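You operate a simulated robot arm through the tools that you are given. There is no shell and no other tool. Be economical: measure what you need, move in short steps, check, and stop when the job is done.

Carry out the task below with a simulated robot arm. There is one attempt and no reset: what you move stays moved.

TASK
Put one of the binder clips from the top of the finishing table on top of the blue sanding block.
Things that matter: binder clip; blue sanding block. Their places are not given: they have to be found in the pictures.

It is judged by the outcome, as a careful person would: the job done as asked, and still so three seconds after it is handed in. It fails if anything else is knocked over, pushed out of place, dropped, spilled or broken.

THE ROBOT
A 7-joint arm with a two-finger parallel gripper, fixed in place. Base frame: the origin is at the foot of the arm, x ahead of it, y to its left, z up; the work surface is at about z = 0. Lengths are in m, angles in rad, forces in N, time in s.
With the tool pointing down near the work surface it reaches from about 0.22 to 0.58 m from the base axis. Its first joint turns from -1.152 to 1.152 rad. Payload 2.5 kg.
Tool frame: the origin (TCP) lies between the finger pads and is the grasp point; the fingertips stand 0.023 m ahead of it; z points along the fingers, y is the line along which they close. The gripper opens to 0.094 m. The fingers are 0.038 m wide and 0.01 m thick; the gripper's body (0.054 by 0.096 m) begins 0.039 m behind the TCP.
Orientation is that of the tool frame in the base frame, as a unit quaternion [x, y, z, w]. With the fingers straight down and closing along the base's y, the tool's x points along the base's -x, its y along +y and its z along -z.

THE INTERFACE
- The arm moves only by the tool arm_command. Its arguments are lists of equal length, an entry for each row: "rotation": the turn, a rotation vector about the tool's x, y, z in rad, a list of three; "linear": the shift along the tool's x, y, z in cm, a list of three; "gripper": the closure, from 0 (fully open) to 1 (shut). In form: {"rotation": [[ax, ay, az], ...], "linear": [[tx, ty, tz], ...], "gripper": [gripper, ...]}. A call has 1 to 12 rows; each row is the pose to reach, as a shift and turn from the pose commanded when the call began, along the tool's axes at that moment. A row lasts 0.2 s, in which the tool goes at most 0.05 m and 0.15 rad; a call with a longer step from one row to the next is refused whole, and so is a gripper value outside its range. A pose out of reach is approached as far as the arm can. The call stops where the force on the tool passes 40 N (or 10 N more than at its start, if that is more) or the arm is blocked; 0.2 s more then pass. The fingers move at their own pace (about 0.108 m/s each) and stop on an object; they squeeze with about 41 N. The grip force told is the motor's: it shows also when the fingers shut on nothing. Time passes only in rows, and 0.2 s behind the last, so rows that repeat a pose let the fingers close. It gives the time, the measured TCP pose, the force on the tool (base axes), the opening and the grip force at its end, in the units of the frame above (readings bear some noise).
- Cameras (640 x 400 px; columns grow to the right, rows downward): "scene" is fixed at [0.1093, -0.4214, 0.5138]; the picture's right is [0.83, -0.56, 0.00], its down [-0.46, -0.69, -0.55] and it looks along [0.31, 0.46, -0.83] (base axes); focal length 327 px, centre (320, 200). "wrist" rides on the gripper at [-0.039, 0, -0.044] in the tool frame; the picture's right is [0.00, -1.00, 0.00], its down [0.97, 0.00, -0.24] and it looks along [0.24, 0.00, 0.97] (tool axes); focal length 218 px, centre (320, 200).
- grab_frame(camera): a new picture of that camera. No time passes.
- probe_pixels(camera, pixels): for up to 12 pixels [column, row] of the newest picture of that camera ("zoom" is the newest enlarged one), the place [x, y, z] in the base frame of the surface seen there, good to about 0.002 m. No time passes.
- close_up(camera, box): a new picture of the part [left, top, right, bottom] of that camera's present view, enlarged. No time passes.
- close_job(): hands the job in; it is judged then, once.

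Work in short steps. Measure before you move; look again where a grasp or a placing could have gone wrong, and mend it. You have 60 turns and 20 pictures in all, the two below and enlarged ones among them. Open the gripper and draw the arm clear of the work before you hand the job in, unless the task says otherwise; then end with one line.

The tools are called after "Call:" by a JSON object that holds its "method" and its "body". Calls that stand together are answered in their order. arm_command: Moves the arm, as the interface text tells. Its arguments: {"type":"object","properties":{"rotation":{"type":"array","items":{"type":"array","items":{"type":"number"}}},"linear":{"type":"array","items":{"type":"array","items":{"type":"number"}}},"gripper":{"type":"array","items":{"type":"number"}}},"required":["rotation","linear","gripper"]} The other tools are called the same way: grab_frame (camera) takes a picture; probe_pixels (camera, pixels) gives the place of the surface under pixels of a picture; close_up (camera, box) takes an enlarged picture of a part of a camera's view; close_job () hands the job in.

At the start:

```text
time: 0.0
tcp_pos: [0.2934, -0.2433, 0.239]
orientation: [0.0, 1.0, -0.001, 0.0]
contact_force: [1.0, -0.5, -0.6]
width: 0.094
finger_force: 0.1
```

scene: 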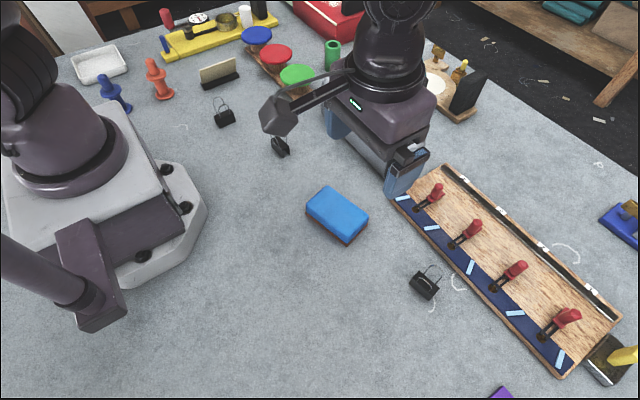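
wrist: 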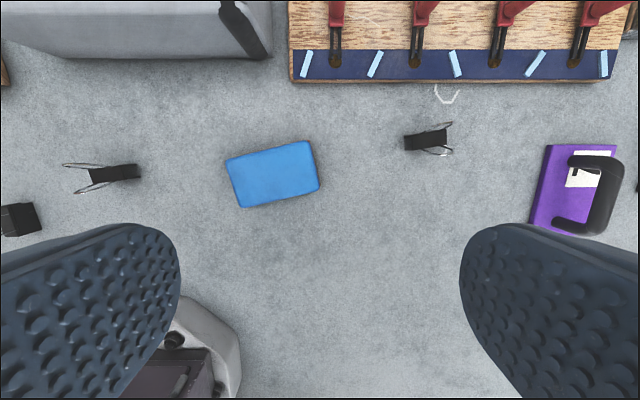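

The pictures show binder clips at scene (425,283), (280,146) and (224,115), and the blue block at (337,214). I'll enlarge the nearest clip and the block to measure them.

Call:
{"method": "close_up", "body": {"camera": "wrist", "box": [380, 80, 500, 180]}}

Call:
{"method": "close_up", "body": {"camera": "scene", "box": [290, 160, 480, 320]}}

Call:
{"method": "probe_pixels", "body": {"camera": "wrist", "pixels": [[272, 174], [228, 160], [311, 143], [319, 186], [242, 206], [406, 143], [445, 130], [427, 139], [446, 146], [407, 150], [452, 124], [430, 190]]}}

```text
4.00 times, centred on (440, 130) of wrist
```

zoom: 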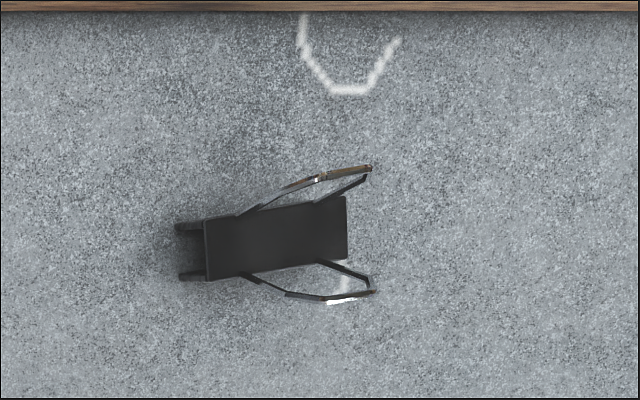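

```text
2.50 times, centred on (385, 240) of scene
```

zoom: 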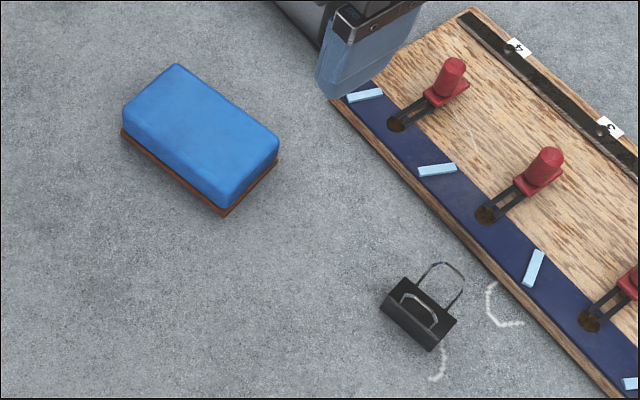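

```text
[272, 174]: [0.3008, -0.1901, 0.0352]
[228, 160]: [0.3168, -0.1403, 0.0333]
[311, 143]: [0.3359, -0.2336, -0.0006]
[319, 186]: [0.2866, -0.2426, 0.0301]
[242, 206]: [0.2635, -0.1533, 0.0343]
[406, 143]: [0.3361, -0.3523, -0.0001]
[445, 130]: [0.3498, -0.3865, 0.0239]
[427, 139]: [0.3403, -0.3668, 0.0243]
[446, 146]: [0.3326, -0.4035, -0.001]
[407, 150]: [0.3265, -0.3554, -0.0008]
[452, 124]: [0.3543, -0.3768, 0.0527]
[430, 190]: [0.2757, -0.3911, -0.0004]
```

The clip's flat top is at about z 0.024, with its long axis near y, about 0.15 rad off. The block top is at about 0.035. I'll hover over the clip to measure it properly.

Call:
{"method": "arm_command", "body": {"rotation": [[0, 0, -0.05], [0, 0, -0.1], [0, 0, -0.15], [0, 0, -0.15], [0, 0, -0.15]], "linear": [[-1.2, -3.1, 2], [-2.4, -6.2, 4], [-3.6, -9.3, 6], [-4.7, -12.4, 8], [-4.7, -12.4, 8]], "gripper": [0, 0, 0, 0, 0]}}

Call:
{"method": "grab_frame", "body": {"camera": "wrist"}}

Call:
{"method": "grab_frame", "body": {"camera": "scene"}}

```text
time: 1.2
tcp_pos: [0.3411, -0.3683, 0.1599]
orientation: [-0.075, 0.997, -0.001, 0.0]
contact_force: [-0.1, 0.2, -0.3]
width: 0.0941
finger_force: 0.0
```

```text
15 pictures are left
```

wrist: 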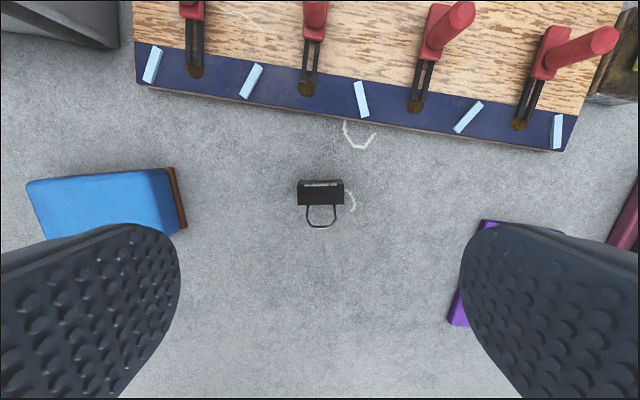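

```text
14 pictures are left
```

scene: 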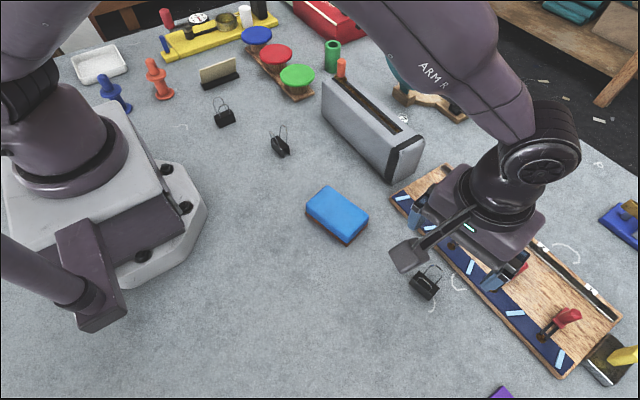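

The clip is aligned with the image at (320,193). I'll zoom in, and probe the bracket on the hand and the red clamp handles for clearance.

Call:
{"method": "close_up", "body": {"camera": "wrist", "box": [272, 165, 368, 235]}}

Call:
{"method": "probe_pixels", "body": {"camera": "wrist", "pixels": [[299, 184], [342, 184], [299, 202], [342, 202], [320, 200], [320, 227], [318, 184], [460, 10], [440, 35], [317, 10], [360, 125], [320, 193]]}}

Call:
{"method": "probe_pixels", "body": {"camera": "scene", "pixels": [[408, 256], [400, 250], [440, 230], [495, 285]]}}

```text
5.71 times, centred on (320, 200) of wrist
```

zoom: 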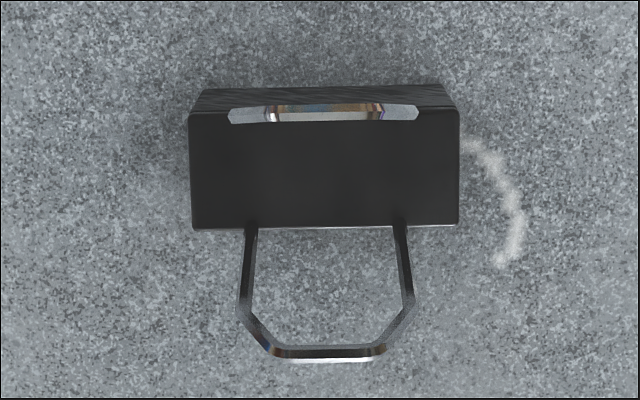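

```text
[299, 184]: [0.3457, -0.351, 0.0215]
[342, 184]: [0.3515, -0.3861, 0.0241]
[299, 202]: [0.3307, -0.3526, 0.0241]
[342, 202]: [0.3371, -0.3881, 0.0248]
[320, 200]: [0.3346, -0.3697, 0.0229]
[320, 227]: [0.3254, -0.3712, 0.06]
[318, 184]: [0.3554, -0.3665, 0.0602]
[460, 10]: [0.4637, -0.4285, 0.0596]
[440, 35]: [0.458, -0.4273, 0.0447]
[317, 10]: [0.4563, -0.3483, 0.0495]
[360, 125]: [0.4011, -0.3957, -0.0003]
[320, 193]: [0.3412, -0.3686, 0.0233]
```

```text
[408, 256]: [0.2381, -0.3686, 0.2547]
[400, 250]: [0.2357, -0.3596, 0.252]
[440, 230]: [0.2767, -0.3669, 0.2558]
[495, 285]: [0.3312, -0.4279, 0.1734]
```

Clip centre is about (0.341, -0.3695), body top 0.024, handles up to 0.060. Going down to TCP z 0.030 keeps the palm at 0.069, above the handles. I'll descend and close on the clip's ends.

Call:
{"method": "arm_command", "body": {"rotation": [[0, 0, 0], [0, 0, 0], [0, 0, 0], [0, 0, 0], [0, 0, 0], [0, 0, 0], [0, 0, 0], [0, 0, 0], [0, 0, 0], [0, 0, 0]], "linear": [[0, -0.1, 4], [0, -0.1, 8], [0, -0.1, 11], [0, -0.1, 13], [0, -0.1, 13], [0, -0.1, 13], [0, -0.1, 13], [0, -0.1, 13], [0, -0.1, 13], [0, -0.1, 13]], "gripper": [0, 0, 0, 0, 0, 0.3, 0.5, 0.7, 0.7, 0.7]}}

```text
time: 3.4
tcp_pos: [0.3403, -0.3682, 0.0321]
orientation: [-0.075, 0.997, 0.0, 0.001]
contact_force: [-0.3, -0.9, -0.3]
width: 0.0391
finger_force: 41.3
```

The fingers stopped at 0.039 m, the clip's length, with 41 N grip. I'll lift it and check.

Call:
{"method": "arm_command", "body": {"rotation": [[0, 0, 0], [0, 0, 0], [0, 0, 0], [0, 0, 0], [0, 0, 0]], "linear": [[0, 0, -1.5], [0, 0, -4], [0, 0, -7], [0, 0, -10], [0, 0, -10]], "gripper": [0.7, 0.7, 0.7, 0.7, 0.7]}}

Call:
{"method": "grab_frame", "body": {"camera": "wrist"}}

Call:
{"method": "grab_frame", "body": {"camera": "scene"}}

```text
time: 4.6
tcp_pos: [0.3413, -0.369, 0.1301]
orientation: [-0.075, 0.997, 0.0, 0.0]
contact_force: [-0.4, -0.3, -0.3]
width: 0.0387
finger_force: 41.1
```

```text
12 pictures are left
```

wrist: 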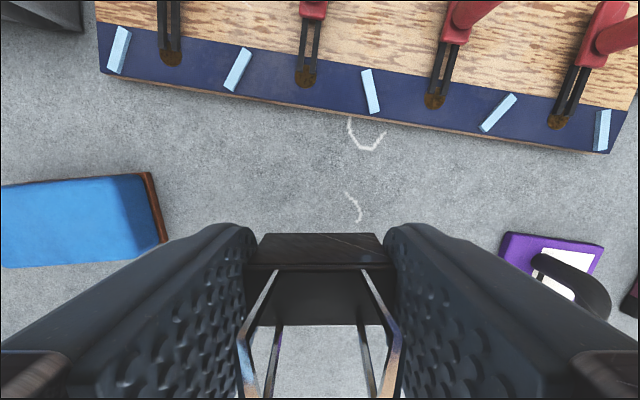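

```text
11 pictures are left
```

scene: 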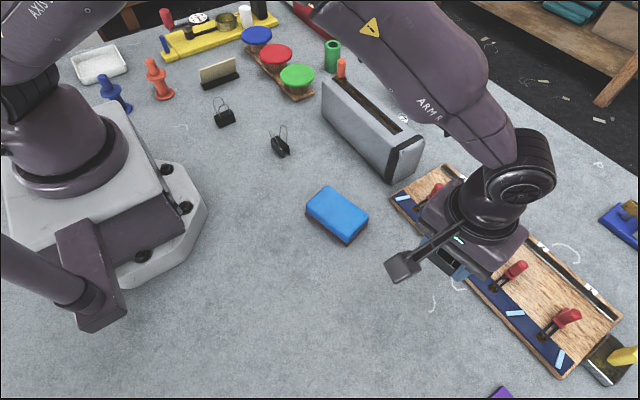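

The clip is held between the fingers. I'll check its tilt in the grip and measure the block's top.

Call:
{"method": "close_up", "body": {"camera": "wrist", "box": [220, 220, 420, 400]}}

Call:
{"method": "probe_pixels", "body": {"camera": "wrist", "pixels": [[320, 240], [320, 262], [320, 275], [320, 300], [320, 320], [270, 245], [370, 245], [270, 320], [375, 318], [255, 310], [392, 350]]}}

Call:
{"method": "probe_pixels", "body": {"camera": "scene", "pixels": [[337, 209], [326, 188], [366, 215], [347, 233], [308, 205], [337, 200], [345, 240]]}}

```text
2.22 times, centred on (320, 310) of wrist
```

zoom: 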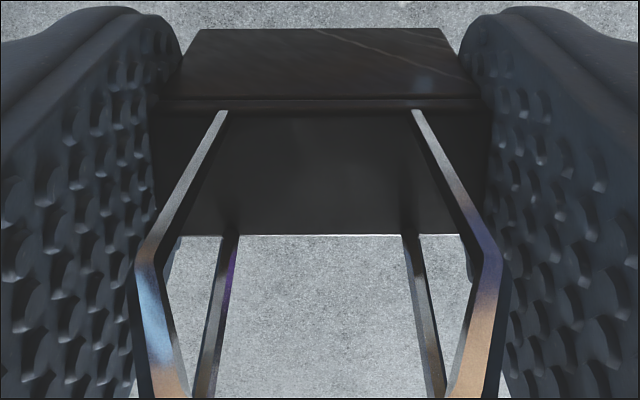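

```text
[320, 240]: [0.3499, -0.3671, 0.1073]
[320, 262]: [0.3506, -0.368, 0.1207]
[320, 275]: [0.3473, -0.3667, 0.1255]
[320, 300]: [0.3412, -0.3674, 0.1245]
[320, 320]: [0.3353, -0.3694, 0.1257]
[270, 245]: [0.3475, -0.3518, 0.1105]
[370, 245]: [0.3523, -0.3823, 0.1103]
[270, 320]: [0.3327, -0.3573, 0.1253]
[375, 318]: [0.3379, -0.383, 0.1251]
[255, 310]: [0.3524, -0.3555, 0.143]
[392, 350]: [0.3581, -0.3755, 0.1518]
```

```text
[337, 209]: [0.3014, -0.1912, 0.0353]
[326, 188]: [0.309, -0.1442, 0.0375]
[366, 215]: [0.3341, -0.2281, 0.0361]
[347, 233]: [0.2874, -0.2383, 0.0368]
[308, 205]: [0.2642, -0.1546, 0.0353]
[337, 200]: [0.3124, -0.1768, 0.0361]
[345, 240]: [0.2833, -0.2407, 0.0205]
```

The clip is level, with its bottom about 0.03 below the TCP. The block top is at z 0.0355, centred at (0.301, -0.191). I'll move above it and turn slightly to align with the block.

Call:
{"method": "arm_command", "body": {"rotation": [[0, 0, -0.02], [0, 0, -0.04], [0, 0, -0.06], [0, 0, -0.08], [0, 0, -0.08], [0, 0, -0.08], [0, 0, -0.08]], "linear": [[0.25, 3.5, 0], [0.5, 7.5, 0], [0.8, 11.5, 0], [1.05, 15, 0], [1.31, 18.2, 0], [1.31, 18.2, 0], [1.31, 18.2, 0]], "gripper": [0.7, 0.7, 0.7, 0.7, 0.7, 0.7, 0.7]}}

Call:
{"method": "grab_frame", "body": {"camera": "wrist"}}

```text
time: 6.2
tcp_pos: [0.2996, -0.1923, 0.1306]
orientation: [-0.115, 0.993, 0.0, 0.001]
contact_force: [0.3, 0.0, -0.1]
width: 0.0388
finger_force: 41.4
```

```text
9 pictures are left
```

wrist: 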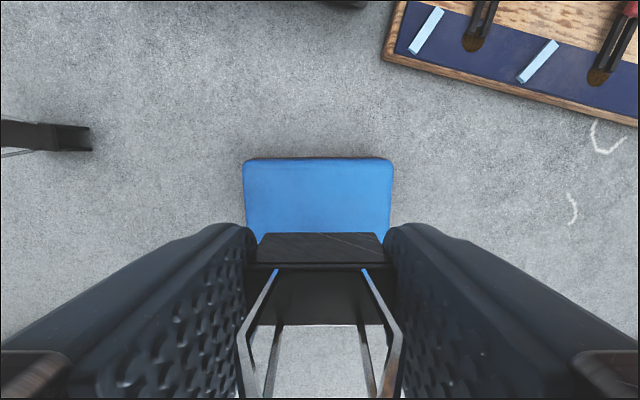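

The clip is aligned and centred over the block. I'll descend to just above the top, slowing at the end.

Call:
{"method": "arm_command", "body": {"rotation": [[0, 0, 0], [0, 0, 0], [0, 0, 0], [0, 0, 0], [0, 0, 0], [0, 0, 0]], "linear": [[0, 0, 2.5], [0, 0, 4.5], [0, 0, 5.7], [0, 0, 6.1], [0, 0, 6.3], [0, 0, 6.3]], "gripper": [0.7, 0.7, 0.7, 0.7, 0.7, 0.7]}}

Call:
{"method": "close_up", "body": {"camera": "scene", "box": [270, 140, 430, 260]}}

```text
time: 7.6
tcp_pos: [0.3009, -0.1909, 0.0664]
orientation: [-0.114, 0.994, 0.0, 0.0]
contact_force: [-0.6, 0.2, 0.9]
width: 0.0392
finger_force: 41.0
```

```text
3.33 times, centred on (350, 200) of scene
```

zoom: 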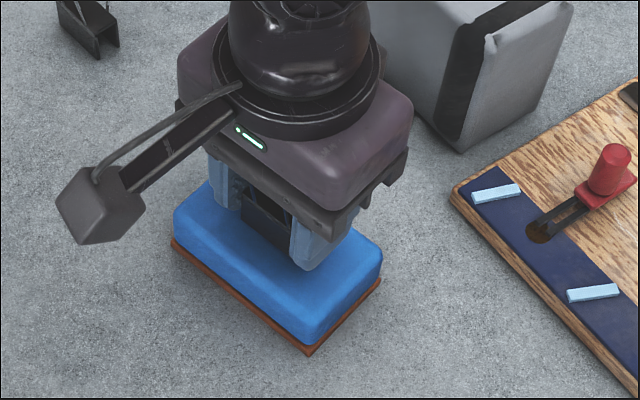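

No contact force worth noting yet, so I'll creep down by 1 mm steps until it touches.

Call:
{"method": "arm_command", "body": {"rotation": [[0, 0, 0], [0, 0, 0]], "linear": [[0, 0, 0.1], [0, 0, 0.1]], "gripper": [0.7, 0.7]}}

```text
time: 8.2
tcp_pos: [0.3014, -0.1918, 0.0666]
orientation: [-0.115, 0.993, 0.001, -0.001]
contact_force: [-3.3, 2.5, 12.1]
width: 0.0389
finger_force: 41.6
```

12 N upward shows the clip is seated on the block. I'll open the fingers gradually, then rise straight up.

Call:
{"method": "arm_command", "body": {"rotation": [[0, 0, 0], [0, 0, 0], [0, 0, 0], [0, 0, 0], [0, 0, 0], [0, 0, 0], [0, 0, 0], [0, 0, 0], [0, 0, 0]], "linear": [[0, 0, -0.1], [0, 0, -0.1], [0, 0, -0.1], [0, 0, -0.1], [0, 0, -1.5], [0, 0, -4], [0, 0, -8], [0, 0, -12], [0, 0, -12]], "gripper": [0.55, 0.45, 0.3, 0.3, 0.3, 0.3, 0.3, 0.1, 0]}}

Call:
{"method": "grab_frame", "body": {"camera": "wrist"}}

```text
time: 10.2
tcp_pos: [0.3002, -0.1931, 0.1868]
orientation: [-0.115, 0.993, 0.0, 0.001]
contact_force: [0.0, 0.5, -0.8]
width: 0.0941
finger_force: 0.1
```

```text
7 pictures are left
```

wrist: 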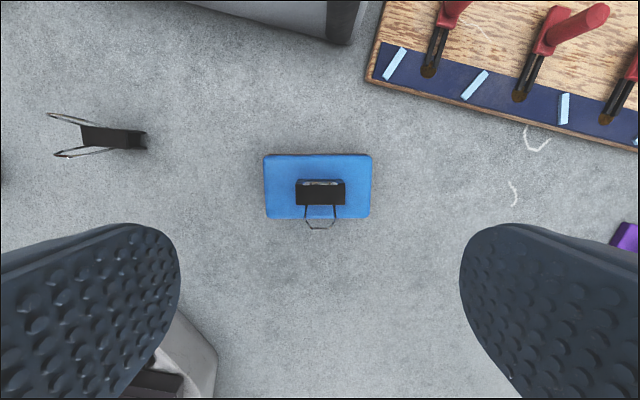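

The clip stands upright at the centre of the block, and the arm is open and 0.12 m above it. One more scene close-up to confirm.

Call:
{"method": "arm_command", "body": {"rotation": [[0, 0, 0], [0, 0, 0], [0, 0, 0]], "linear": [[0, 0, -3], [0, 0, -6], [0, 0, -6]], "gripper": [0, 0, 0]}}

Call:
{"method": "grab_frame", "body": {"camera": "scene"}}

```text
time: 11.0
tcp_pos: [0.2988, -0.1938, 0.2456]
orientation: [-0.115, 0.993, 0.0, 0.0]
contact_force: [-0.7, -0.4, 0.1]
width: 0.0939
finger_force: 0.1
```

```text
6 pictures are left
```

scene: 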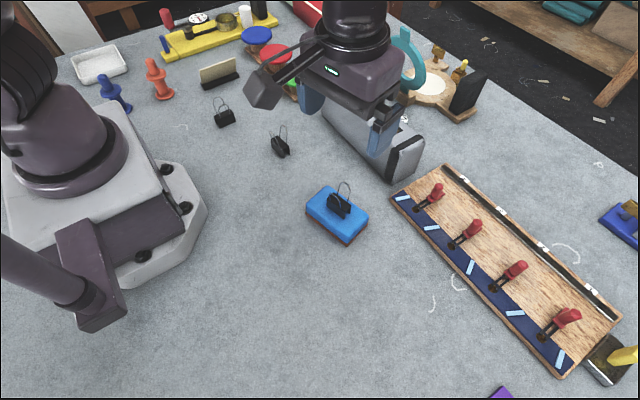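

The scene shows the clip on the block at (340,205), with everything else where it was.

Call:
{"method": "close_job", "body": {}}

```text
The job is handed in.
```

One binder clip is standing upright on top of the blue sanding block, the gripper is open and clear of the work, and nothing else in view was moved.
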